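You operate a simulated robot arm through the tools that you are given. There is no shell and no other tool. Be economical: measure what you need, move in short steps, check, and stop when the job is done.

You are at the controls of a simulated two-armed robot. One attempt, no reset.

## Task
Test bare bearing 72 on the meter: teal drawer if it reads in the green, else yellow.
Fine: turn the light knob up to HIGH first; shut the drawer after.

Only the result counts: the job must be done as asked and must still hold three seconds after the hand-in. Knocking over, shifting, dropping, spilling or breaking anything else fails it.

## Robot
Two 7-joint arms with fingered hands on one trunk, on a base that drives. Base frame: it is fixed to the floor where the robot stands at the start and does not move with it; the origin is under the middle of the robot, x ahead of it, y to its left, z up; the surface under the hand at the start is at about z = 0.9. Units: m, rad, N and s.
The left shoulder is at the start at [0.013, 0.152, 1.33], the right one opposite. With the tool pointing down near the work surface each hand reaches from about 0.1 to 0.74 m from the robot's upright axis, wherever it stands, measured 20 degrees to its own side. Places, roughly: inside of the left cupboard drawer [0.6, -0.3, 1.1]; inside of the right cupboard drawer [0.6, -0.6, 1.1]; left cupboard drawer [0.6, -0.3, 1.2]; light knob [0.6, -0.1, 1.3]; middle cupboard drawer [0.6, -0.5, 1.2]; right cupboard drawer [0.6, -0.6, 1.2]; teal pad of the meter [0.4, -0.2, 0.9]. Payload 3.8 kg a hand.
The TCP of each hand is the grasp point between the finger pads, 0.03 m short of the fingertips. In the tool frame z runs along the fingers and y along their closing line. Largest opening 0.104 m; the body of the gripper starts 0.035 m behind the TCP. The gripper is a hand of 5 fingers: y runs from the thumb to the fingers, the wrist lies at [-0.015, -0.104, -0.178] in the tool frame, and closing takes about 1.5 s.
Orientation is told as [roll, pitch, yaw] about the base's x, y, z axes, in that order, counted from this pose: with the fingers straight down and the wrist toward the robot, the tool's x, y and z point along [0, 1, 0], [1, 0, 0] and [0, 0, -1] of the base frame.

## Interface
- The arms move only by the tool jog_arm. It takes "left_moves", "right_moves" or both (then of equal length, played together; a hand with none holds still); each is a list that holds one entry, the list of rows, each a list of 7 numbers: the shift along the tool's x, y, z in units of 200 mm (1.0 is 200 mm), then the turn, a rotation vector about the tool's x, y, z in units of 180 degrees (1.0 is 180 degrees), then the gripper command, from -1 (shut) to 1 (fully open), values between in proportion. In form: [[[x, y, z, rx, ry, rz, jaw], ...]]. A call has 1 to 10 rows; each row is the pose to reach, as a shift and turn from the pose commanded when the call began, along the tool's axes at that moment. A call with a number of a shift or a turn outside -1 to 1 is refused whole. Rows are played at 5 a second. More than 0.05 m and 0.15 rad between two rows, or a gripper value outside its range, and nothing of the call is played. Where a pose cannot be reached the arm comes as near as it can. A force on the tool above 90 N (or 10 N above the force at the start of the call, whichever is more), or a blocked arm, ends the call early, and 0.2 s more pass. Each finger travels about 0.072 m/s and halts on what it meets, pressing with about 24 N; the grip force reading is that of the motor and also rises with nothing between the fingers. The clock runs only during rows and for 0.2 s after the last one: add rows that repeat a pose to give the fingers time. It gives the time, the measured TCP pose, the force on the tool (base axes), the opening and the grip force at its end, in the units of the frame above (readings bear some noise), with the torque about the TCP (base axes, N m) and any sound that the robot's microphone picked up, and new pictures: "show" is both (left out), scene, wrist or none (wrist: the cameras of the hands that moved).
- Cameras (640 x 400 px; columns grow to the right, rows downward): "scene" is now at [0.083, -0.0423, 1.5151]; the picture's right is [-0.53, -0.85, 0.01], its down [-0.25, 0.15, -0.96] and it looks along [0.81, -0.51, -0.29] (base axes); focal length 214 px, centre (320, 200). "left" rides on the left gripper at [-0.08, -0.078, -0.141] in its tool frame; the picture's right is [-0.78, -0.30, 0.56], its down [0.53, -0.78, 0.33] and it looks along [0.33, 0.56, 0.76] (tool axes); focal length 247 px, centre (320, 200). "right" rides on the right gripper at [0.08, -0.078, -0.141] in its tool frame; the picture's right is [-0.78, 0.30, -0.56], its down [-0.54, -0.78, 0.33] and it looks along [-0.33, 0.56, 0.76] (tool axes); focal length 247 px, centre (320, 200).
- lift_body(by): slides the trunk up (or, below 0, down) by that many m; the arms and the scene camera ride with it, the base frame stays. It gives what a move gives, with no picture.
- roll_base(legs): drives the robot by 1 to 6 legs, each [ahead, left, turn to the left] in m, m and rad, along the robot's own axes; the way and the turn of a leg run together, so that a leg with both is an arc; at most 1.5 m and 3.142 rad a leg. The arms and the cameras ride along, it lands a little off, and it stops where it bumps. It gives what a move gives, and a new picture of the scene camera.
- preshape(shape, hand): the hand has 5 fingers and takes this shape, open, in about a second: jaw (thumb against the fingers, like two jaws); tri (thumb and two fingers); tip (a fingertip pinch); poke (one finger out to press); point (the index stretched); flat (the hand flat); cup (the hand cupped); fist (a fist). The gripper value then closes the fingers along that shape, each until it touches; the sizes above hold for jaw. It gives what a move gives, with no picture.
- aim_head(pan, tilt): turns the head with the scene camera to pan (to the left, within 1.396 rad either way) and tilt (down, from -0.506 to 1.204), counted from straight ahead of the robot. It gives what a move gives, and a new picture of the scene camera.
- measure_at(camera, pixels): for up to 12 pixels [column, row] of the newest picture of that camera ("zoom" is the newest enlarged one), the place [x, y, z] in the base frame of the surface seen there, good to about 0.002 m, but the place of the scene camera against the robot may be out by one fixed shift of up to 0.012 m in any direction. The clock stands still meanwhile.
- close_up(camera, box): a new picture of the part [left, top, right, bottom] of that camera's present view, enlarged. The clock stands still meanwhile.
- job_done(): hands the job in; it is judged then, once.

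Keep the steps short. Do not move on a guess: measure, check each grasp and each placing, and mend mistakes. In all there are 80 turns and 260 pictures (those below and enlarged ones count). Leave the grippers open and the arms clear of the work at the hand-in unless told otherwise, and finish with a single line.

The tools are called after "Emit:" as name(argument=value, ...) on one line, values as JSON. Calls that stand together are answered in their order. jog_arm: Moves the arms, as the interface text tells. Its arguments: {"type":"object","properties":{"left_moves":{"type":"array"},"right_moves":{"type":"array"},"show":{"type":"string","enum":["both","scene","wrist","none"]}},"required":[]} The other tools are called the same way: lift_body (by) slides the trunk up or down; preshape (shape, hand) gives the hand a shape; roll_base (legs) drives the base; aim_head (pan, tilt) turns the head that bears the scene camera; measure_at (camera, pixels) gives the place of the surface under pixels of a picture; close_up (camera, box) takes an enlarged picture of a part of a camera's view; job_done () hands the job in.

At the start:

```text
time: 0.0
left_tool_pos: [0.3606, -0.0547, 1.5155]
left_ee_rot: [0.001, 0.0, 0.0]
left_ft_force: [0.1, 0.0, 0.3]
left_torque: [0.02, 0.02, 0.03]
left_finger_gap: 0.1038
left_grip_force: 0.1
left_shape: jaw
right_tool_pos: [0.3095, -0.3996, 1.4089]
right_ee_rot: [0.004, -0.002, -0.001]
right_ft_force: [0.6, 0.4, -0.3]
right_torque: [0.0, -0.01, 0.02]
right_finger_gap: 0.1037
right_grip_force: 0.0
right_shape: jaw
trunk travel left (down, up): [-0.4, 0.056]
robot x, y, heading: [-0.0027, -0.0015, -0.002]
head pan, tilt: [-0.559, 0.286]
```

scene: 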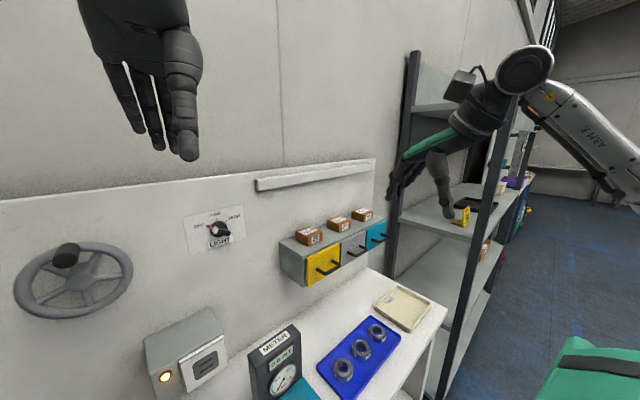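
right: 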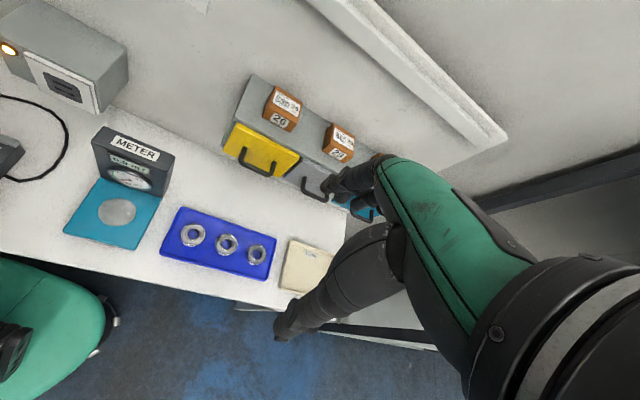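
left: 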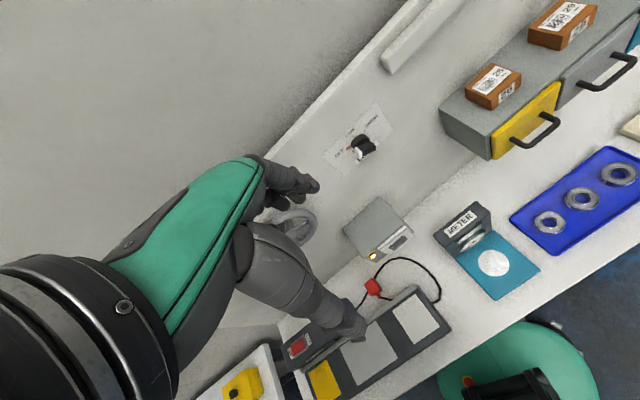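

I see the light knob near (218,230), the drawers near (330,260), three bearings on the blue tray and the meter. I'll enlarge these parts and measure them.

Emit:
close_up(camera="scene", box=[310, 310, 410, 400])

Emit:
close_up(camera="scene", box=[180, 195, 260, 255])

Emit:
close_up(camera="scene", box=[270, 200, 400, 290])

Emit:
close_up(camera="right", box=[60, 120, 340, 300])

Emit:
measure_at(camera="scene", pixels=[[218, 229], [200, 240], [343, 370], [361, 350], [377, 332], [328, 268], [358, 249], [376, 233], [285, 378]])

Emit:
measure_at(camera="right", pixels=[[193, 226], [193, 235], [228, 235], [228, 243], [257, 247], [257, 254], [117, 212], [264, 160], [315, 190], [362, 208]])

```text
4.44 times, centred on (360, 355) of scene
```

zoom: 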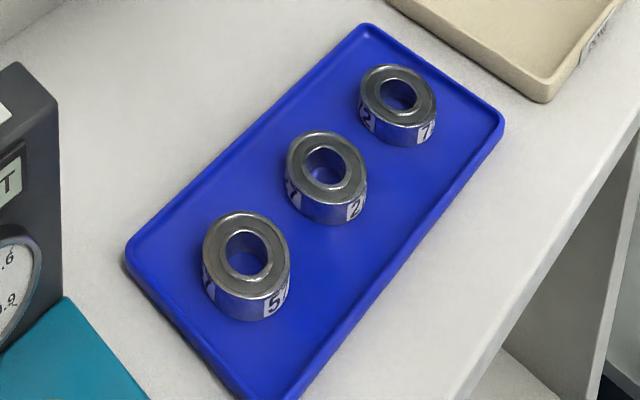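

```text
6.67 times, centred on (220, 225) of scene
```

zoom: 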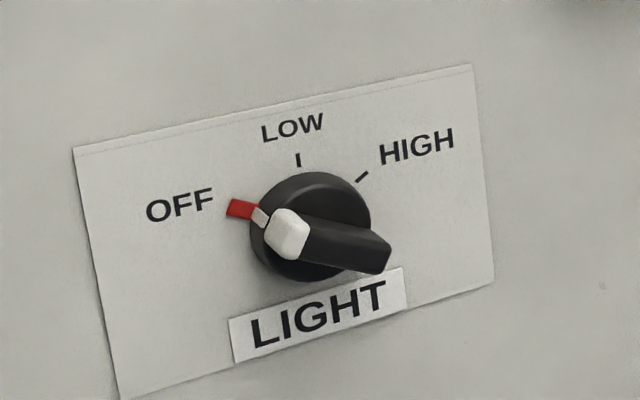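

```text
4.44 times, centred on (335, 245) of scene
```

zoom: 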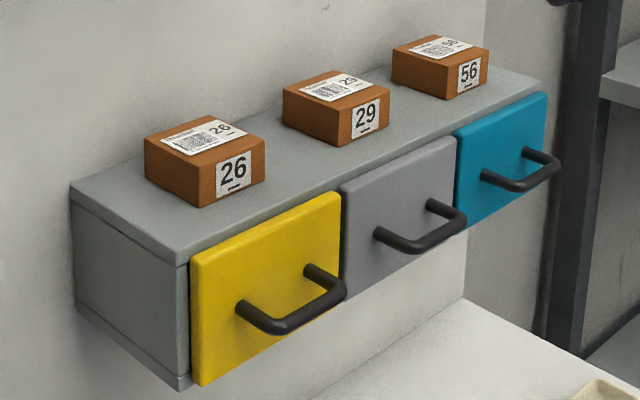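

```text
2.22 times, centred on (200, 210) of right
```

zoom: 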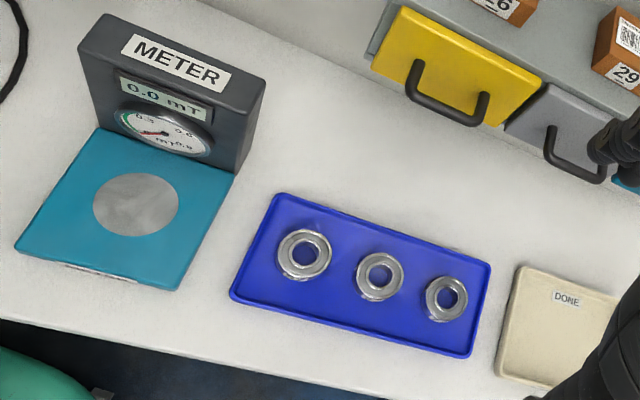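

```text
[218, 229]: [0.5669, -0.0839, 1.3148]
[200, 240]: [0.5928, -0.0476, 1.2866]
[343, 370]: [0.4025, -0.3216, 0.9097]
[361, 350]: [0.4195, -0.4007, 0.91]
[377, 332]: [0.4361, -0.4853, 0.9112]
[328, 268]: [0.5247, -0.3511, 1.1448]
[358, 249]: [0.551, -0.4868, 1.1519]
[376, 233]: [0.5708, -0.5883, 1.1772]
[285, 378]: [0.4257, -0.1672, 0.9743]
```

```text
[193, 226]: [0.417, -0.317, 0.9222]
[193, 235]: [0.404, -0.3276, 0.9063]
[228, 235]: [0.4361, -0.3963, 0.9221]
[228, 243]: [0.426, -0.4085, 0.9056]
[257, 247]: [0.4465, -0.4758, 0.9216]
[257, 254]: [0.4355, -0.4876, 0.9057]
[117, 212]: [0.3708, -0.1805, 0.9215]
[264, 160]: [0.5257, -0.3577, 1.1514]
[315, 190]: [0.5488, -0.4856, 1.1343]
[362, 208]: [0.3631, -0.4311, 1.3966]
```

The bearing labels are ambiguous (72 or 27). I'll enlarge them further.

Emit:
close_up(camera="scene", box=[350, 336, 374, 362])

Emit:
close_up(camera="scene", box=[364, 320, 388, 346])

Emit:
close_up(camera="scene", box=[330, 354, 358, 384])

Emit:
close_up(camera="right", box=[176, 216, 276, 276])

Emit:
close_up(camera="left", box=[520, 150, 640, 250])

```text
15.38 times, centred on (362, 349) of scene
```

zoom: 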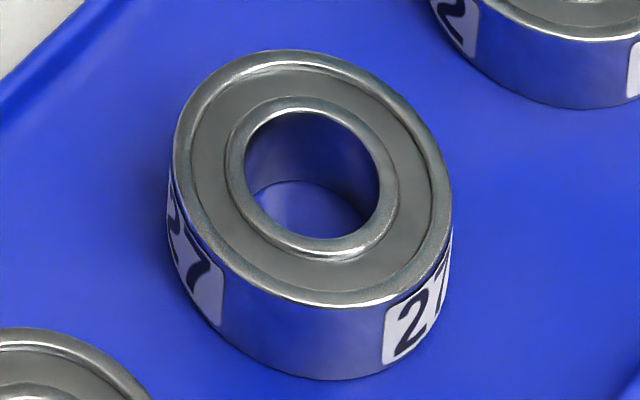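

```text
15.38 times, centred on (376, 333) of scene
```

zoom: 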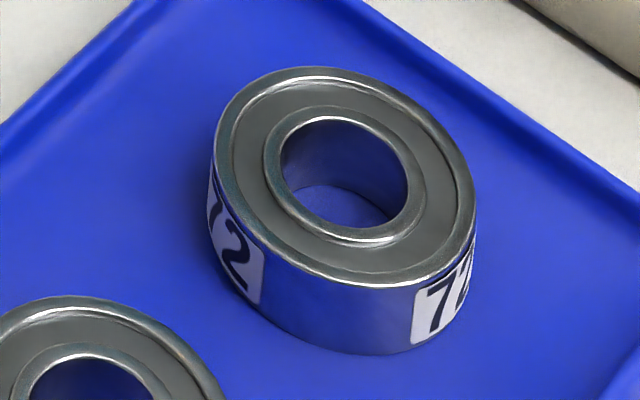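

```text
13.33 times, centred on (344, 369) of scene
```

zoom: 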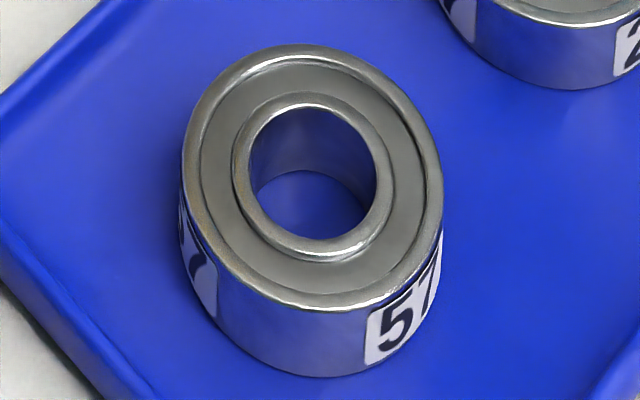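

```text
6.40 times, centred on (226, 246) of right
```

zoom: 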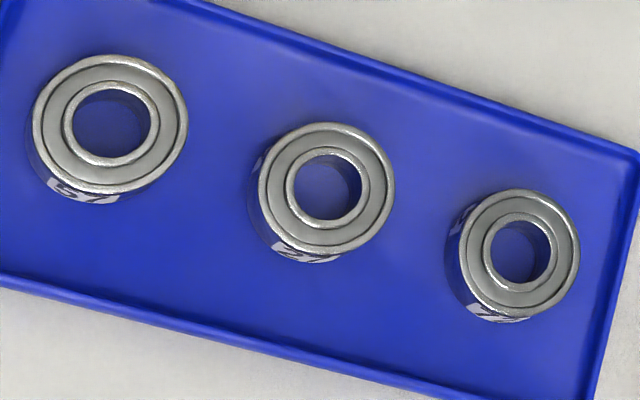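

```text
4.00 times, centred on (580, 200) of left
```

zoom: 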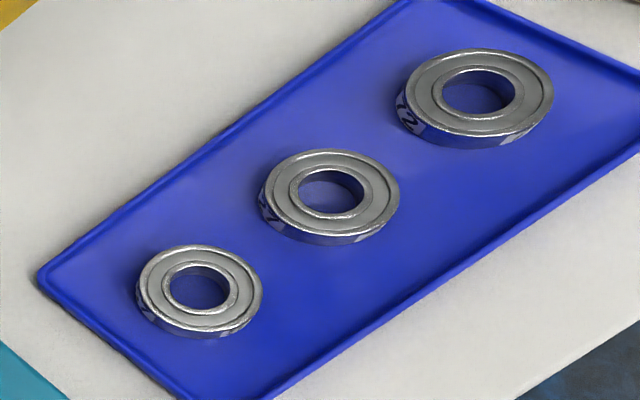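

The far right bearing (377,332 in the scene view) is 72. Next I'll measure the knob and panel with the left wrist camera and the scene camera to find the offset between them.

Emit:
close_up(camera="left", box=[312, 100, 408, 180])

Emit:
close_up(camera="scene", box=[180, 195, 260, 255])

Emit:
measure_at(camera="zoom", pixels=[[298, 160], [362, 176], [240, 208], [287, 230], [345, 245], [385, 262], [270, 265], [360, 190], [95, 180], [480, 110], [120, 380], [470, 270]])

```text
5.00 times, centred on (360, 140) of left
```

zoom: 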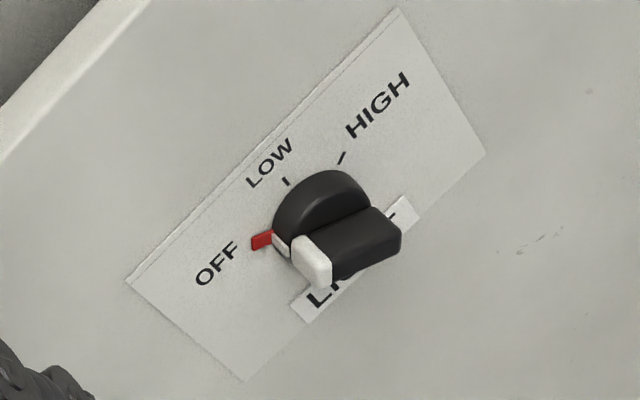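

```text
6.67 times, centred on (220, 225) of scene
```

zoom: 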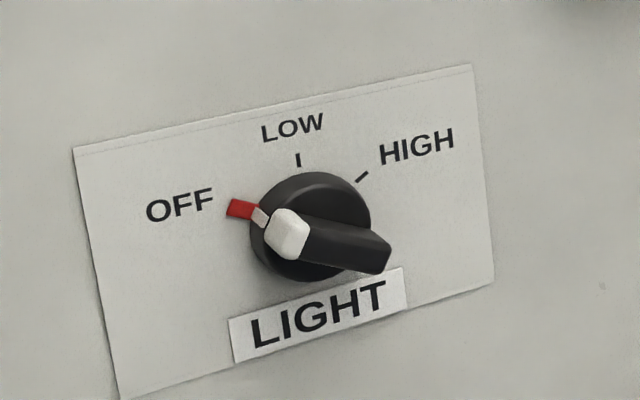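

```text
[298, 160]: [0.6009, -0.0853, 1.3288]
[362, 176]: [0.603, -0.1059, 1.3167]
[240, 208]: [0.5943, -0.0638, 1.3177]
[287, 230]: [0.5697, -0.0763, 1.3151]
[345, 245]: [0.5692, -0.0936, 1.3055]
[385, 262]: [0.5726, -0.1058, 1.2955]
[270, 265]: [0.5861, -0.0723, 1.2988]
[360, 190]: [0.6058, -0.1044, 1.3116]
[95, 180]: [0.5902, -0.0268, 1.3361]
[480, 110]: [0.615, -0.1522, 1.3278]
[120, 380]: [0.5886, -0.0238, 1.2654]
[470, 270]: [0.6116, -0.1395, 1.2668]
```

Emit:
close_up(camera="left", box=[312, 100, 408, 180])

Emit:
measure_at(camera="zoom", pixels=[[286, 181], [341, 158], [262, 241], [315, 260], [368, 213], [370, 235], [398, 228], [320, 185], [130, 282], [398, 12], [484, 152]])

```text
5.00 times, centred on (360, 140) of left
```

zoom: 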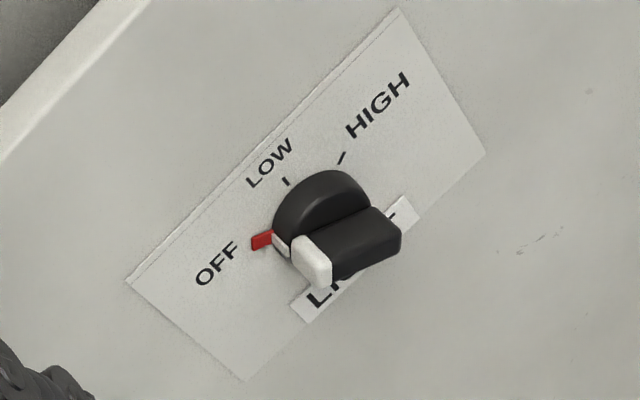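

```text
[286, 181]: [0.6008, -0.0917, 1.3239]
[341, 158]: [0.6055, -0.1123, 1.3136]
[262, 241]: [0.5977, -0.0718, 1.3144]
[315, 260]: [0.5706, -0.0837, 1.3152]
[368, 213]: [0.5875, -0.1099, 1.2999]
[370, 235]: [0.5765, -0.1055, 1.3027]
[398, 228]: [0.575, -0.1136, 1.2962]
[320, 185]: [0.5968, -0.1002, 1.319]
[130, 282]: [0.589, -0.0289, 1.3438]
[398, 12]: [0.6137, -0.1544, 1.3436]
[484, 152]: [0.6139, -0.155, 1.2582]
```

The wrist camera gives the knob axis at about (0.601, -0.092, 1.300) on the panel. Its bar points 60° left of up, so it needs +120° clockwise. I'll move the left hand aside while I turn the right hand to face the wall.

Emit:
jog_arm(left_moves=[[[0.1, -0.05, 0, 0, 0, 0, 1], [0.2, -0.1, 0, 0, 0, 0, 1], [0.3, -0.15, 0, 0, 0, 0, 1], [0.4, -0.2, 0, 0, 0, 0, 1], [0.5, -0.25, 0, 0, 0, 0, 1], [0.6, -0.3, 0, 0, 0, 0, 1], [0.7, -0.35, 0, 0, 0, 0, 1], [0.8, -0.4, 0, 0, 0, 0, 1], [0.9, -0.45, 0, 0, 0, 0, 1], [1.0, -0.5, 0, 0, 0, 0, 1]]], right_moves=[[[0.09, 0.015, 0.025, -0.0423, 0.0159, 0.0074, 1], [0.18, 0.03, 0.05, -0.0846, 0.0318, 0.0148, 1], [0.27, 0.045, 0.075, -0.1269, 0.0477, 0.0221, 1], [0.36, 0.06, 0.1, -0.1692, 0.0635, 0.0295, 1], [0.45, 0.075, 0.125, -0.2115, 0.0794, 0.0369, 1], [0.54, 0.09, 0.15, -0.2538, 0.0953, 0.0443, 1], [0.63, 0.105, 0.175, -0.2961, 0.1112, 0.0517, 1], [0.72, 0.12, 0.2, -0.3384, 0.1271, 0.059, 1], [0.81, 0.135, 0.225, -0.3807, 0.143, 0.0664, 1], [0.9, 0.15, 0.25, -0.423, 0.1589, 0.0738, 1]]])

```text
time: 2.2
left_tool_pos: [0.2597, 0.1478, 1.5167]
left_ee_rot: [-0.002, 0.002, 0.001]
left_ft_force: [0.8, -0.3, -0.2]
left_torque: [-0.03, 0.03, 0.0]
left_finger_gap: 0.1035
left_grip_force: 0.1
left_shape: jaw
right_tool_pos: [0.4186, -0.3436, 1.3761]
right_ee_rot: [1.183, -1.048, -0.983]
right_ft_force: [0.5, 1.6, 1.5]
right_torque: [-0.03, 0.13, -0.07]
right_finger_gap: 0.1041
right_grip_force: 0.1
right_shape: jaw
right hand out of reach, approached as far as the arm can: row 4, 5, 6, 7, 8, 9, 10
trunk travel left (down, up): [-0.4, 0.056]
robot x, y, heading: [0.0014, -0.0009, 0.005]
head pan, tilt: [-0.559, 0.286]
```

scene: 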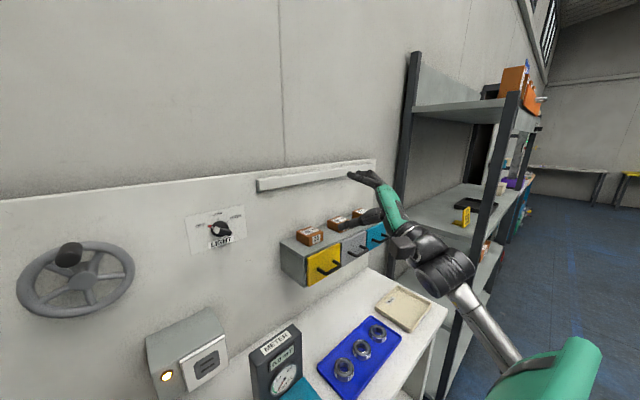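
right: 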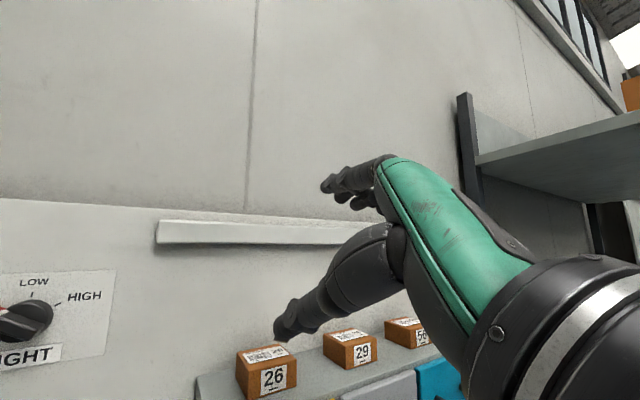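
left: 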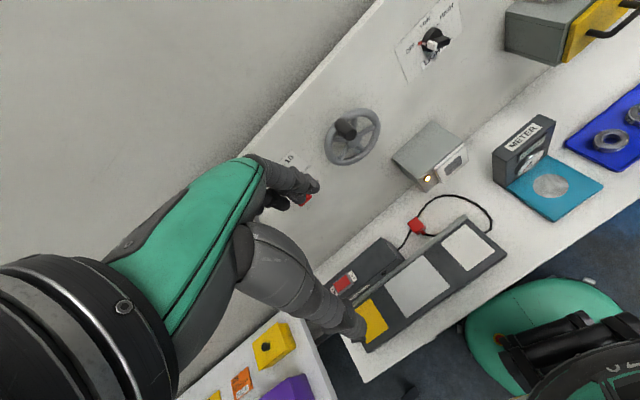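

The right hand was too close to the body for this orientation. I'll back the base by 0.17 m to give the arm room.

Emit:
roll_base(legs=[[-0.17, 0, 0]])

```text
time: 3.7
left_tool_pos: [0.0951, 0.1458, 1.5149]
left_ee_rot: [0.001, 0.004, -0.001]
left_ft_force: [0.7, -0.2, -0.6]
left_torque: [-0.02, 0.04, -0.03]
left_finger_gap: 0.1037
left_grip_force: 0.0
left_shape: jaw
right_tool_pos: [0.2525, -0.3456, 1.3756]
right_ee_rot: [1.187, -1.041, -0.986]
right_ft_force: [0.0, -0.2, 0.6]
right_torque: [0.0, -0.03, 0.02]
right_finger_gap: 0.1041
right_grip_force: 0.1
right_shape: jaw
trunk travel left (down, up): [-0.4, 0.056]
robot x, y, heading: [-0.1745, 0.0035, -0.0]
head pan, tilt: [-0.559, 0.286]
```

scene: 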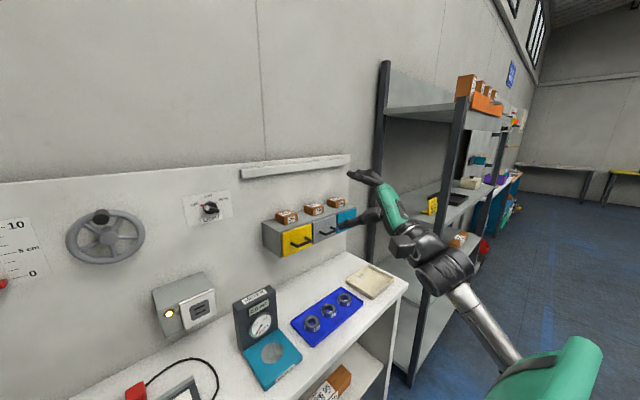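

The orientation is nearly reached. Next I'll go most of the way toward the standoff point in front of the knob, finishing the rotation on the way.

Emit:
jog_arm(right_moves=[[[0.063, -0.05, 0.117, -0.006, 0.002, 0.001, 1], [0.126, -0.099, 0.235, -0.012, 0.004, 0.002, 1], [0.189, -0.149, 0.352, -0.018, 0.007, 0.003, 1], [0.252, -0.198, 0.47, -0.024, 0.009, 0.004, 1], [0.315, -0.248, 0.587, -0.03, 0.011, 0.005, 1], [0.378, -0.297, 0.704, -0.036, 0.013, 0.006, 1], [0.441, -0.347, 0.822, -0.042, 0.016, 0.007, 1], [0.504, -0.396, 0.939, -0.047, 0.0177, 0.0082, 1]]])

```text
time: 5.5
left_tool_pos: [0.0902, 0.1455, 1.517]
left_ee_rot: [0.001, 0.001, -0.001]
left_ft_force: [-0.1, 0.2, 0.1]
left_torque: [0.03, 0.0, -0.02]
left_finger_gap: 0.1038
left_grip_force: 0.0
left_shape: jaw
right_tool_pos: [0.2593, -0.3718, 1.3968]
right_ee_rot: [1.436, -1.063, -1.186]
right_ft_force: [0.0, -0.4, -0.2]
right_torque: [-0.03, -0.03, -0.03]
right_finger_gap: 0.104
right_grip_force: 0.0
right_shape: jaw
right hand out of reach, approached as far as the arm can: row 1, 2, 3, 4, 5, 6, 7, 8
trunk travel left (down, up): [-0.4, 0.056]
robot x, y, heading: [-0.1755, 0.0007, 0.003]
head pan, tilt: [-0.559, 0.286]
```

scene: 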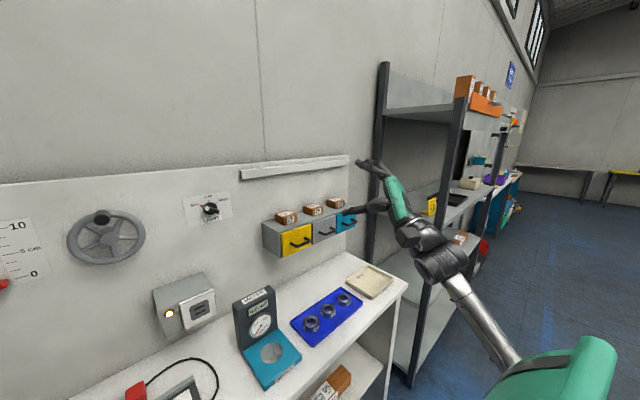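
right: 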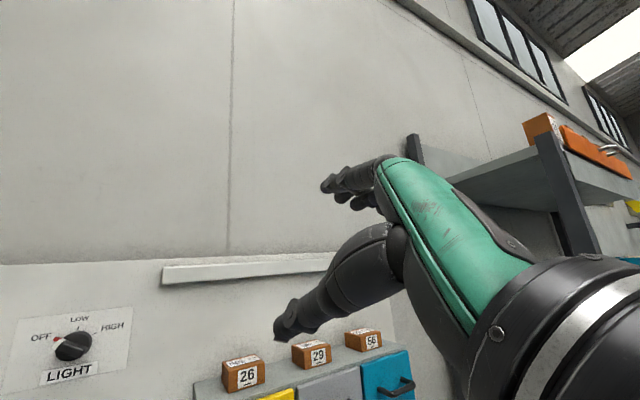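

The arm seems hung in an awkward configuration. I'll test a pure push forward along tool z, with no rotation, to learn what is blocked.

Emit:
jog_arm(right_moves=[[[0, 0, 0.2, 0, 0, 0, 1], [0, 0, 0.4, 0, 0, 0, 1], [0, 0, 0.6, 0, 0, 0, 1], [0, 0, 0.6, 0, 0, 0, 1]]], show="none")

```text
time: 6.5
left_tool_pos: [0.0888, 0.1451, 1.5166]
left_ee_rot: [0.001, 0.002, 0.001]
left_ft_force: [-0.2, -0.2, -0.3]
left_torque: [0.0, 0.0, 0.02]
left_finger_gap: 0.1039
left_grip_force: 0.1
left_shape: jaw
right_tool_pos: [0.2726, -0.3901, 1.3908]
right_ee_rot: [1.433, -1.063, -1.185]
right_ft_force: [1.0, -0.6, 0.4]
right_torque: [-0.01, 0.0, 0.03]
right_finger_gap: 0.1039
right_grip_force: 0.0
right_shape: jaw
right hand out of reach, approached as far as the arm can: row 1, 2, 3, 4
trunk travel left (down, up): [-0.4, 0.056]
robot x, y, heading: [-0.1695, -0.0037, -0.003]
head pan, tilt: [-0.559, 0.286]
```

Emit:
jog_arm(right_moves=[[[0, 0, 0, 0, 0, -0.045, 1], [0, 0, 0, 0, 0, -0.09, 1], [0, 0, 0, 0, 0, -0.135, 1], [0, 0, 0, 0, 0, -0.18, 1], [0, 0, 0, 0, 0, -0.22, 1], [0, 0, 0, 0, 0, -0.26, 1], [0, 0, 0, 0, 0, -0.3, 1]]], show="scene")

```text
time: 8.1
left_tool_pos: [0.0888, 0.1465, 1.5157]
left_ee_rot: [0.001, 0.001, 0.0]
left_ft_force: [0.2, 0.3, 0.0]
left_torque: [0.01, 0.02, -0.01]
left_finger_gap: 0.1039
left_grip_force: 0.0
left_shape: jaw
right_tool_pos: [0.2731, -0.3898, 1.3912]
right_ee_rot: [-1.418, -1.126, 1.697]
right_ft_force: [-0.5, 0.2, -0.4]
right_torque: [-0.01, 0.02, 0.01]
right_finger_gap: 0.104
right_grip_force: 0.1
right_shape: jaw
trunk travel left (down, up): [-0.4, 0.056]
robot x, y, heading: [-0.1691, 0.0029, 0.001]
head pan, tilt: [-0.559, 0.286]
```

scene: 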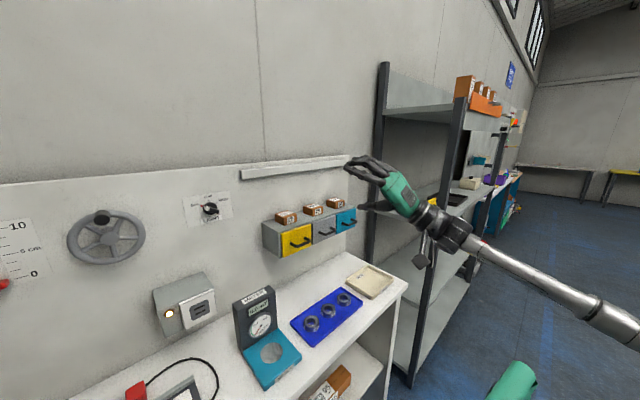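

That orientation (wrist to the right) works, and the command resets to the measured pose when it's clipped. Next I'll translate toward the standoff point in this orientation.

Emit:
jog_arm(right_moves=[[[0.1125, 0.011, 0.12, 0, 0, 0, 1], [0.225, 0.022, 0.241, 0, 0, 0, 1], [0.3375, 0.034, 0.362, 0, 0, 0, 1], [0.45, 0.045, 0.482, 0, 0, 0, 1], [0.5625, 0.056, 0.603, 0, 0, 0, 1], [0.675, 0.067, 0.724, 0, 0, 0, 1], [0.7875, 0.079, 0.844, 0, 0, 0, 1], [0.9, 0.09, 0.965, 0, 0, 0, 1]]])

```text
time: 9.9
left_tool_pos: [0.0902, 0.1467, 1.5162]
left_ee_rot: [0.001, 0.002, 0.0]
left_ft_force: [-0.2, -0.4, -0.5]
left_torque: [0.02, -0.01, 0.0]
left_finger_gap: 0.1037
left_grip_force: 0.1
left_shape: jaw
right_tool_pos: [0.2917, -0.3094, 1.3764]
right_ee_rot: [-1.416, -1.126, 1.691]
right_ft_force: [-0.5, 0.3, 0.0]
right_torque: [0.01, -0.02, 0.0]
right_finger_gap: 0.1037
right_grip_force: 0.0
right_shape: jaw
right hand out of reach, approached as far as the arm can: row 3, 4, 5, 6, 7, 8
trunk travel left (down, up): [-0.4, 0.056]
robot x, y, heading: [-0.1674, -0.0027, 0.002]
head pan, tilt: [-0.559, 0.286]
```

scene: 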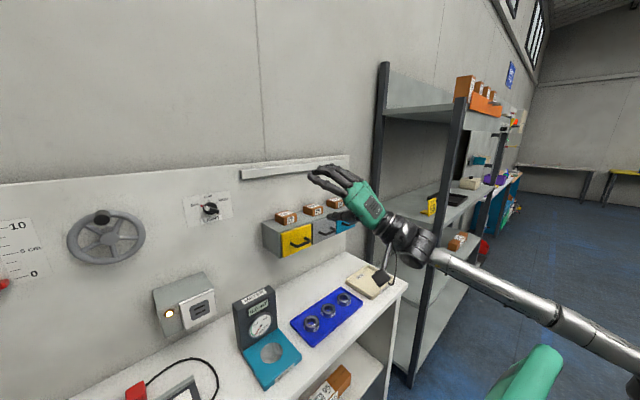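
right: 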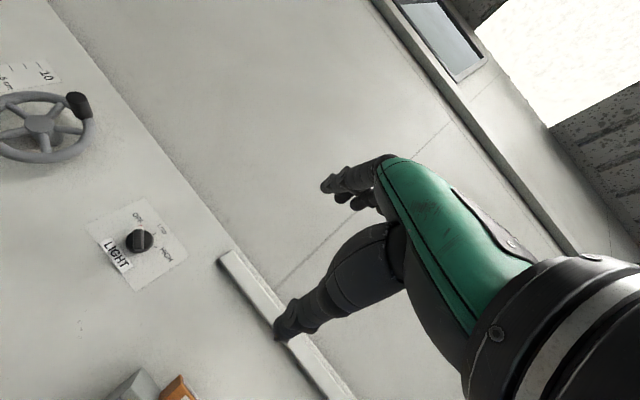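

Mirror reasoning: the left hand could do this with its wrist on the left. I'll use the right hand here to test how far the roll about the finger axis can go. It is in free air.

Emit:
jog_arm(right_moves=[[[0, 0, 0, 0, 0, -0.045, 1], [0, 0, 0, 0, 0, -0.09, 1], [0, 0, 0, 0, 0, -0.135, 1], [0, 0, 0, 0, 0, -0.18, 1], [0, 0, 0, 0, 0, -0.225, 1], [0, 0, 0, 0, 0, -0.27, 1], [0, 0, 0, 0, 0, -0.315, 1], [0, 0, 0, 0, 0, -0.36, 1], [0, 0, 0, 0, 0, -0.405, 1], [0, 0, 0, 0, 0, -0.45, 1]]], show="scene")

```text
time: 12.1
left_tool_pos: [0.0883, 0.1478, 1.5161]
left_ee_rot: [-0.002, 0.001, 0.001]
left_ft_force: [-0.2, 0.2, 0.0]
left_torque: [0.01, 0.01, 0.02]
left_finger_gap: 0.1037
left_grip_force: 0.1
left_shape: jaw
right_tool_pos: [0.2886, -0.2689, 1.4594]
right_ee_rot: [-1.465, 0.265, 1.848]
right_ft_force: [-0.3, 0.1, 0.1]
right_torque: [0.0, -0.01, 0.01]
right_finger_gap: 0.104
right_grip_force: 0.1
right_shape: jaw
right hand out of reach, approached as far as the arm can: row 7, 8, 9, 10
trunk travel left (down, up): [-0.4, 0.056]
robot x, y, heading: [-0.1735, -0.0033, -0.0]
head pan, tilt: [-0.559, 0.286]
```

scene: 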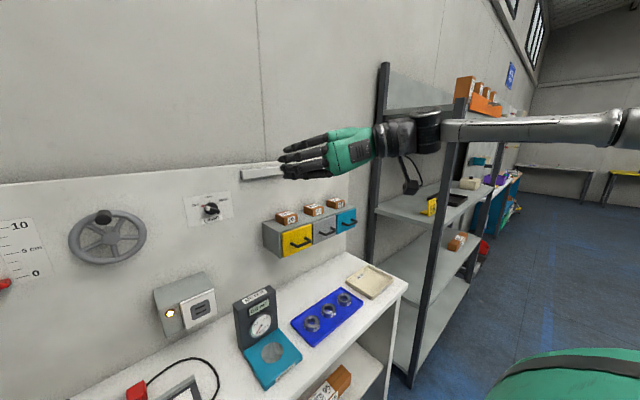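

The right hand's roll spans about -106° to -24°. My plan is to grip with the closing line near horizontal, so the fingers square the bar up to LOW, then roll +60° to HIGH. I need the knob about 0.3 m to the robot's right, so I'll look left first to check that the floor is clear.

Emit:
aim_head(pan=0.7, tilt=0.75)

Emit:
jog_arm(right_moves=[[[0, 0, 0, 0, 0, 0.04, 1], [0, 0, 0, 0, 0, 0.08, 1]]], show="none")

```text
time: 13.5
left_tool_pos: [0.0899, 0.1457, 1.5164]
left_ee_rot: [0.0, 0.001, 0.002]
left_ft_force: [-0.6, -0.6, 0.3]
left_torque: [0.0, 0.02, -0.01]
left_finger_gap: 0.1038
left_grip_force: 0.1
left_shape: jaw
right_tool_pos: [0.2892, -0.2727, 1.4573]
right_ee_rot: [-1.465, 0.261, 1.847]
right_ft_force: [0.7, -0.3, 1.1]
right_torque: [0.02, 0.0, -0.01]
right_finger_gap: 0.1042
right_grip_force: 0.0
right_shape: jaw
trunk travel left (down, up): [-0.4, 0.056]
robot x, y, heading: [-0.1701, -0.0014, -0.002]
head pan, tilt: [0.7, 0.75]
```

scene: 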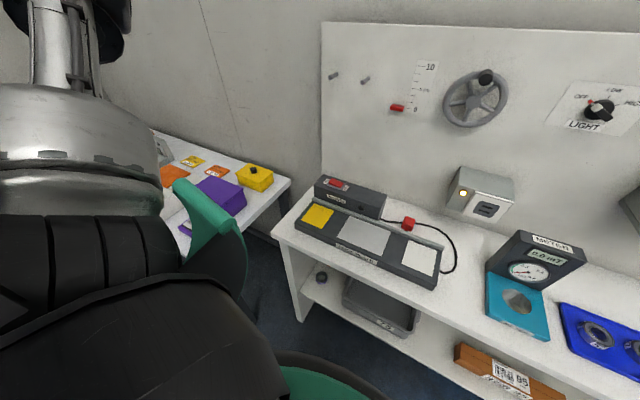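

```text
time: 14.1
left_tool_pos: [0.0901, 0.1457, 1.5163]
left_ee_rot: [-0.001, 0.001, 0.001]
left_ft_force: [0.2, -0.8, 0.7]
left_torque: [0.0, -0.01, -0.01]
left_finger_gap: 0.1038
left_grip_force: 0.1
left_shape: jaw
right_tool_pos: [0.2888, -0.2733, 1.4576]
right_ee_rot: [-1.504, 0.029, 1.836]
right_ft_force: [0.1, -0.5, 0.6]
right_torque: [0.01, 0.01, 0.01]
right_finger_gap: 0.1041
right_grip_force: 0.1
right_shape: jaw
trunk travel left (down, up): [-0.4, 0.056]
robot x, y, heading: [-0.1708, -0.0004, -0.002]
head pan, tilt: [0.7, 0.75]
```

Emit:
measure_at(camera="scene", pixels=[[275, 233], [440, 287], [290, 180], [245, 225], [310, 300], [545, 340], [260, 270]])

```text
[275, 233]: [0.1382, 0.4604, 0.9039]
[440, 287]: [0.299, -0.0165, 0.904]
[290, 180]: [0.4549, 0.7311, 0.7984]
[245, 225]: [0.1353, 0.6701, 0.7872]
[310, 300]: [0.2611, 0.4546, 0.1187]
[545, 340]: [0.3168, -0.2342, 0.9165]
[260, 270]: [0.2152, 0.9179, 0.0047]
```

It's clear. I'll shift the base 0.2 m to the left and point the head back at the knob.

Emit:
roll_base(legs=[[0, 0.2, 0]])

Emit:
aim_head(pan=-0.45, tilt=0.4)

```text
time: 15.7
left_tool_pos: [0.09, 0.3418, 1.5169]
left_ee_rot: [0.005, -0.001, -0.001]
left_ft_force: [-0.3, 0.6, -0.9]
left_torque: [-0.01, 0.0, 0.05]
left_finger_gap: 0.104
left_grip_force: 0.0
left_shape: jaw
right_tool_pos: [0.2885, -0.076, 1.4571]
right_ee_rot: [-1.504, 0.027, 1.834]
right_ft_force: [-0.1, 0.0, -0.1]
right_torque: [0.01, 0.01, 0.01]
right_finger_gap: 0.1041
right_grip_force: 0.1
right_shape: jaw
trunk travel left (down, up): [-0.4, 0.056]
robot x, y, heading: [-0.1654, 0.1994, -0.002]
head pan, tilt: [0.7, 0.75]
```

scene: 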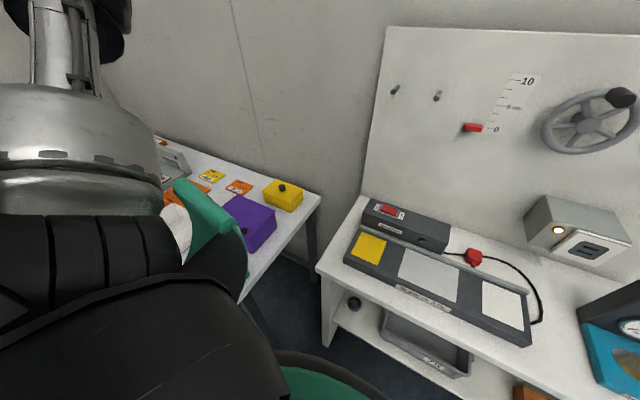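

```text
time: 17.1
left_tool_pos: [0.0901, 0.3461, 1.5163]
left_ee_rot: [0.0, 0.0, -0.001]
left_ft_force: [0.6, -0.5, 0.1]
left_torque: [0.0, 0.01, -0.01]
left_finger_gap: 0.1036
left_grip_force: 0.0
left_shape: jaw
right_tool_pos: [0.2883, -0.0712, 1.4584]
right_ee_rot: [-1.503, 0.03, 1.836]
right_ft_force: [0.5, -0.5, -0.7]
right_torque: [0.02, 0.01, -0.01]
right_finger_gap: 0.1041
right_grip_force: 0.0
right_shape: jaw
trunk travel left (down, up): [-0.4, 0.056]
robot x, y, heading: [-0.1705, 0.1976, 0.001]
head pan, tilt: [-0.45, 0.4]
```

scene: 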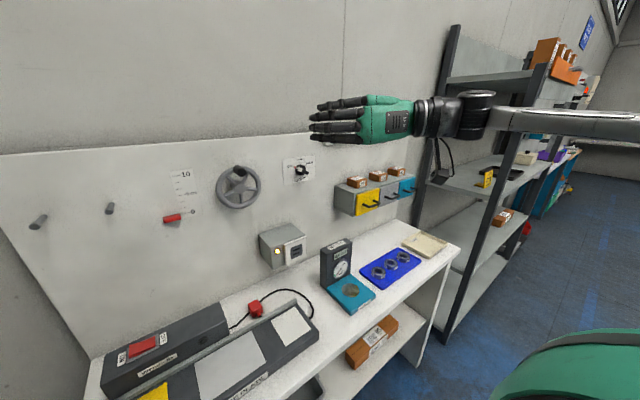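

Emit:
measure_at(camera="scene", pixels=[[257, 187], [238, 171], [303, 172], [352, 181], [384, 176]])

Emit:
jog_arm(right_moves=[[[0.082, -0.049, 0.11, 0.003, -0.002, 0, 1], [0.164, -0.097, 0.22, 0.006, -0.005, 0, 1], [0.246, -0.146, 0.33, 0.009, -0.008, 0, 1], [0.328, -0.195, 0.439, 0.012, -0.01, 0, 1], [0.41, -0.243, 0.549, 0.014, -0.013, 0, 1], [0.492, -0.292, 0.659, 0.017, -0.015, 0, 1], [0.574, -0.341, 0.768, 0.02, -0.018, 0, 1], [0.656, -0.389, 0.878, 0.022, -0.02, 0, 1], [0.7375, -0.438, 0.988, 0.022, -0.021, 0, 1]]])

```text
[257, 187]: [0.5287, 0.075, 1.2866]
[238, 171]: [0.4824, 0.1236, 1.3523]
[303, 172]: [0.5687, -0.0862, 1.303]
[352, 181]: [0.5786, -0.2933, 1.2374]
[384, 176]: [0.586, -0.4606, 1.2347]
```

```text
time: 19.1
left_tool_pos: [0.0946, 0.3463, 1.5156]
left_ee_rot: [0.001, 0.005, 0.001]
left_ft_force: [0.9, 0.0, -0.2]
left_torque: [0.0, 0.07, 0.0]
left_finger_gap: 0.1036
left_grip_force: 0.1
left_shape: jaw
right_tool_pos: [0.4697, -0.1497, 1.4511]
right_ee_rot: [-1.544, 0.025, 1.761]
right_ft_force: [0.8, -0.2, 2.4]
right_torque: [-0.01, 0.08, 0.04]
right_finger_gap: 0.1038
right_grip_force: 0.0
right_shape: jaw
right hand out of reach, approached as far as the arm can: row 2, 3, 4, 5, 6, 7, 8, 9
trunk travel left (down, up): [-0.4, 0.056]
robot x, y, heading: [-0.1702, 0.202, -0.002]
head pan, tilt: [-0.45, 0.4]
```

scene: 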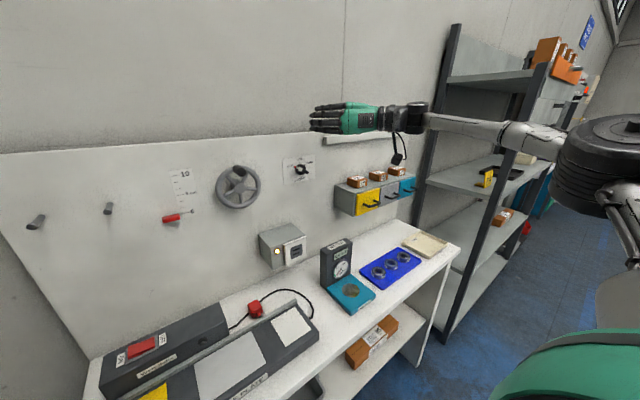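
right: 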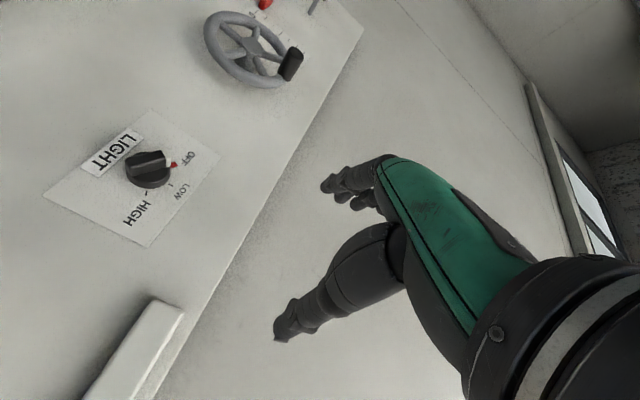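

The height is the limit for this arm posture, so I'll lower the trunk by 0.15 m to bring the hand level with the knob.

Emit:
lift_body(by=-0.15)

Emit:
jog_arm(right_moves=[[[0, -0.02, 0.02, 0, 0, 0, 1]]])

```text
time: 20.8
left_tool_pos: [0.0896, 0.3463, 1.3664]
left_ee_rot: [0.0, 0.0, 0.001]
left_ft_force: [-1.0, -0.3, 0.5]
left_torque: [-0.03, -0.01, 0.03]
left_finger_gap: 0.104
left_grip_force: 0.0
left_shape: jaw
right_tool_pos: [0.506, -0.1498, 1.2342]
right_ee_rot: [-1.443, 0.006, 1.763]
right_ft_force: [0.0, -0.5, -0.1]
right_torque: [-0.01, 0.0, 0.01]
right_finger_gap: 0.104
right_grip_force: 0.2
right_shape: jaw
trunk travel left (down, up): [-0.25, 0.206]
robot x, y, heading: [-0.1693, 0.2001, 0.002]
head pan, tilt: [-0.45, 0.4]
```

```text
time: 21.2
left_tool_pos: [0.0915, 0.3465, 1.3671]
left_ee_rot: [-0.001, 0.001, 0.0]
left_ft_force: [-0.8, -0.1, 0.2]
left_torque: [0.01, 0.0, -0.03]
left_finger_gap: 0.1037
left_grip_force: 0.1
left_shape: jaw
right_tool_pos: [0.5119, -0.1525, 1.2317]
right_ee_rot: [-1.444, 0.005, 1.763]
right_ft_force: [0.3, 0.8, 0.2]
right_torque: [-0.02, 0.0, 0.02]
right_finger_gap: 0.1038
right_grip_force: 0.1
right_shape: jaw
trunk travel left (down, up): [-0.25, 0.206]
robot x, y, heading: [-0.1725, 0.2051, 0.002]
head pan, tilt: [-0.45, 0.4]
```

scene: 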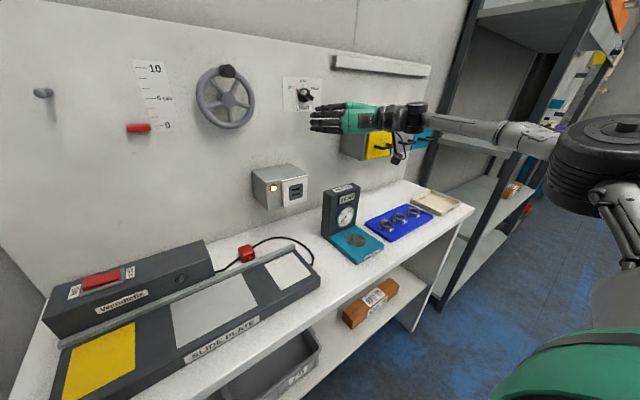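
right: 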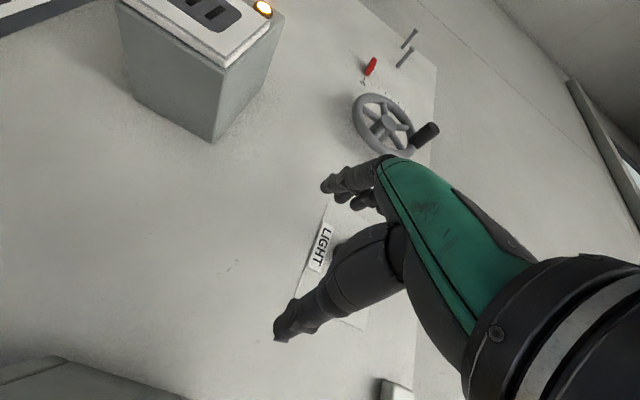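

The hand is now slightly low and pitched down. I'll correct the pitch and move to the standoff point about 0.10 m from the panel.

Emit:
jog_arm(right_moves=[[[-0.07, 0.04, -0.01, 0, -0.008, 0, 1], [-0.14, 0.08, -0.02, 0, -0.016, 0, 1], [-0.2, 0.125, -0.03, 0, -0.024, 0, 1], [-0.27, 0.167, -0.04, 0, -0.032, 0, 1], [-0.338, 0.2085, -0.0485, 0, -0.04, 0, 1]]])

```text
time: 22.4
left_tool_pos: [0.0907, 0.3464, 1.3674]
left_ee_rot: [0.0, -0.001, -0.003]
left_ft_force: [0.0, 0.5, -0.4]
left_torque: [0.0, 0.0, 0.01]
left_finger_gap: 0.1038
left_grip_force: 0.1
left_shape: jaw
right_tool_pos: [0.5015, -0.1101, 1.3023]
right_ee_rot: [-1.562, 0.004, 1.764]
right_ft_force: [0.2, -0.4, -0.3]
right_torque: [-0.02, -0.01, 0.0]
right_finger_gap: 0.104
right_grip_force: 0.1
right_shape: jaw
trunk travel left (down, up): [-0.25, 0.206]
robot x, y, heading: [-0.1689, 0.198, -0.002]
head pan, tilt: [-0.45, 0.4]
```

scene: 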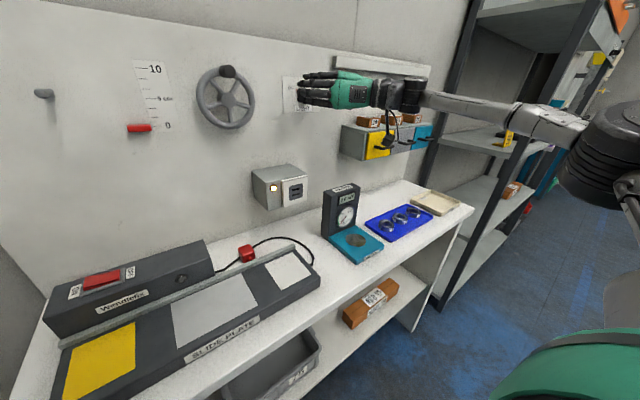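
right: 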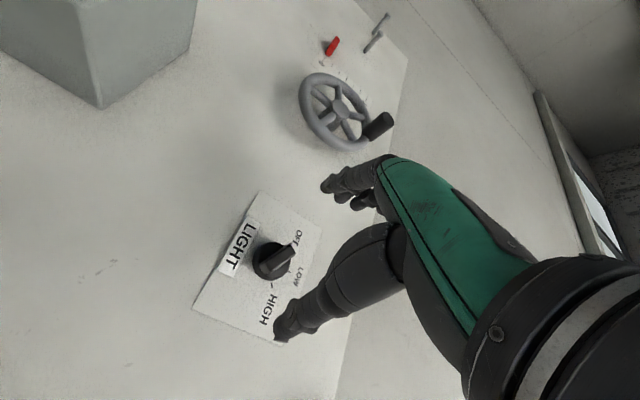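

The knob lies right on the tool axis line (predicted about (272,260), seen at (270,260)). I'll check it enlarged with measurements.

Emit:
close_up(camera="right", box=[190, 185, 350, 350])

Emit:
measure_at(camera="right", pixels=[[294, 247], [268, 266], [280, 255], [300, 270], [274, 285], [262, 271], [258, 252], [285, 245]])

```text
2.42 times, centred on (270, 268) of right
```

zoom: 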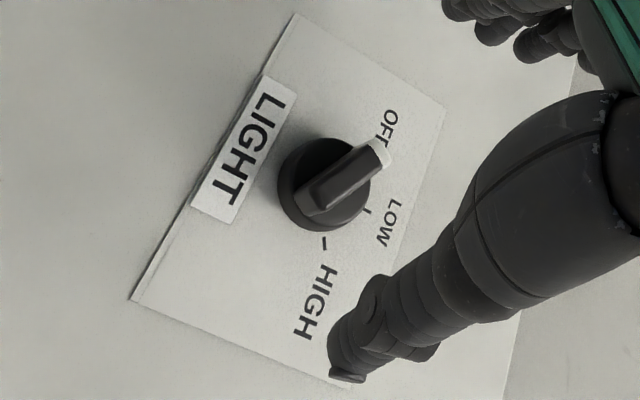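

```text
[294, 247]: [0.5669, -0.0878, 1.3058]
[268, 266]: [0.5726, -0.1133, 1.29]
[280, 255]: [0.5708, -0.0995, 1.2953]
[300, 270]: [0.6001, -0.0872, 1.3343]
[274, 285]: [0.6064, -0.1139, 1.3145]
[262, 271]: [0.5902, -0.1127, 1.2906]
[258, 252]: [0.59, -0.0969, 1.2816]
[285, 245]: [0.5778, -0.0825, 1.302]
```

The plan has two grips with this hand. The first grips the bar by its ends (roll to about -65°) and turns toward LOW. The second grips across the bar and turns to HIGH. I'll roll +25° now and advance with the hand open.

Emit:
jog_arm(right_moves=[[[0, 0, 0, 0, 0, 0.045, 1], [0, 0, 0, 0, 0, 0.09, 1], [0.015, -0.006, 0, 0, 0, 0.139, 1], [0.015, -0.006, 0.09, 0, 0, 0.139, 1], [0.015, -0.006, 0.18, 0, 0, 0.139, 1], [0.015, -0.006, 0.265, 0, 0, 0.139, 1], [0.015, -0.006, 0.265, 0, 0, 0.139, 1]]])

```text
refused: row 3 steps farther than a row can; nothing moved
```

Emit:
jog_arm(right_moves=[[[0, 0, 0, 0, 0, 0.045, 1], [0.007, -0.003, 0, 0, 0, 0.09, 1], [0.015, -0.006, 0, 0, 0, 0.135, 1], [0.015, -0.006, 0.09, 0, 0, 0.139, 1], [0.015, -0.006, 0.18, 0, 0, 0.139, 1], [0.015, -0.006, 0.265, 0, 0, 0.139, 1], [0.015, -0.006, 0.265, 0, 0, 0.139, 1]]])

```text
time: 24.0
left_tool_pos: [0.0899, 0.3471, 1.3653]
left_ee_rot: [0.0, 0.0, 0.0]
left_ft_force: [-0.4, -0.2, 0.3]
left_torque: [-0.02, 0.01, -0.02]
left_finger_gap: 0.1034
left_grip_force: 0.1
left_shape: jaw
right_tool_pos: [0.5539, -0.1023, 1.2968]
right_ee_rot: [-1.569, -0.429, 1.762]
right_ft_force: [0.5, 0.3, 0.2]
right_torque: [0.02, -0.04, 0.01]
right_finger_gap: 0.1036
right_grip_force: 0.0
right_shape: jaw
trunk travel left (down, up): [-0.25, 0.206]
robot x, y, heading: [-0.169, 0.1988, 0.002]
head pan, tilt: [-0.45, 0.4]
```

scene: 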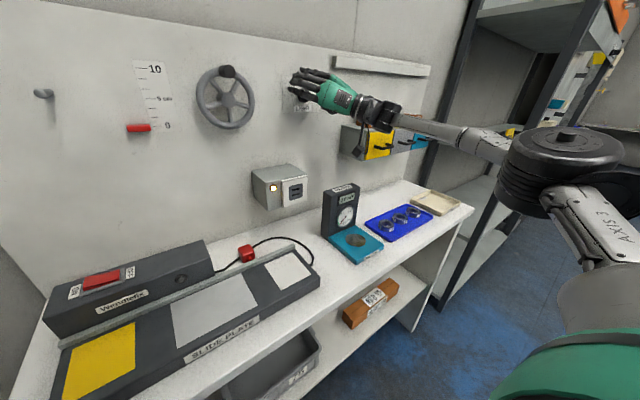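
right: 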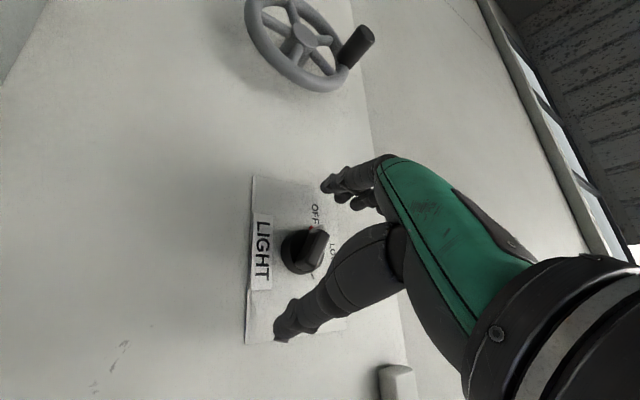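

I'm at grip depth with the knob between thumb and fingers. Closing now.

Emit:
jog_arm(right_moves=[[[0, 0, 0, 0, 0, 0, 0.3], [0, 0, 0, 0, 0, 0, -0.3], [0, 0, 0, 0, 0, 0, -1], [0, 0, 0, 0, 0, 0, -1], [0, 0, 0, 0, 0, 0, -1], [0, 0, 0, 0, 0, 0, -1], [0, 0, 0, 0, 0, 0, -1]]], show="wrist")

Emit:
close_up(camera="right", box=[220, 170, 380, 350])

```text
time: 25.6
left_tool_pos: [0.0913, 0.3443, 1.367]
left_ee_rot: [0.002, 0.003, 0.001]
left_ft_force: [0.1, 0.0, -0.1]
left_torque: [0.01, 0.02, 0.01]
left_finger_gap: 0.1035
left_grip_force: 0.1
left_shape: jaw
right_tool_pos: [0.5552, -0.1057, 1.2954]
right_ee_rot: [-1.567, -0.431, 1.76]
right_ft_force: [-0.1, -5.1, -5.5]
right_torque: [-0.05, 0.03, -0.05]
right_finger_gap: 0.0264
right_grip_force: 24.0
right_shape: jaw
trunk travel left (down, up): [-0.25, 0.206]
robot x, y, heading: [-0.171, 0.2008, -0.008]
head pan, tilt: [-0.45, 0.4]
```

right: 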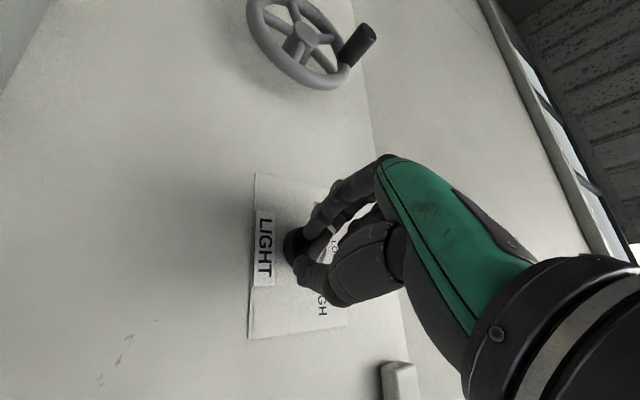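

```text
2.22 times, centred on (300, 260) of right
```

zoom: 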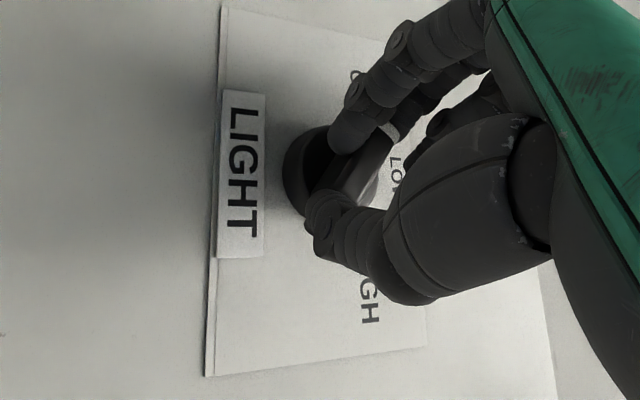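

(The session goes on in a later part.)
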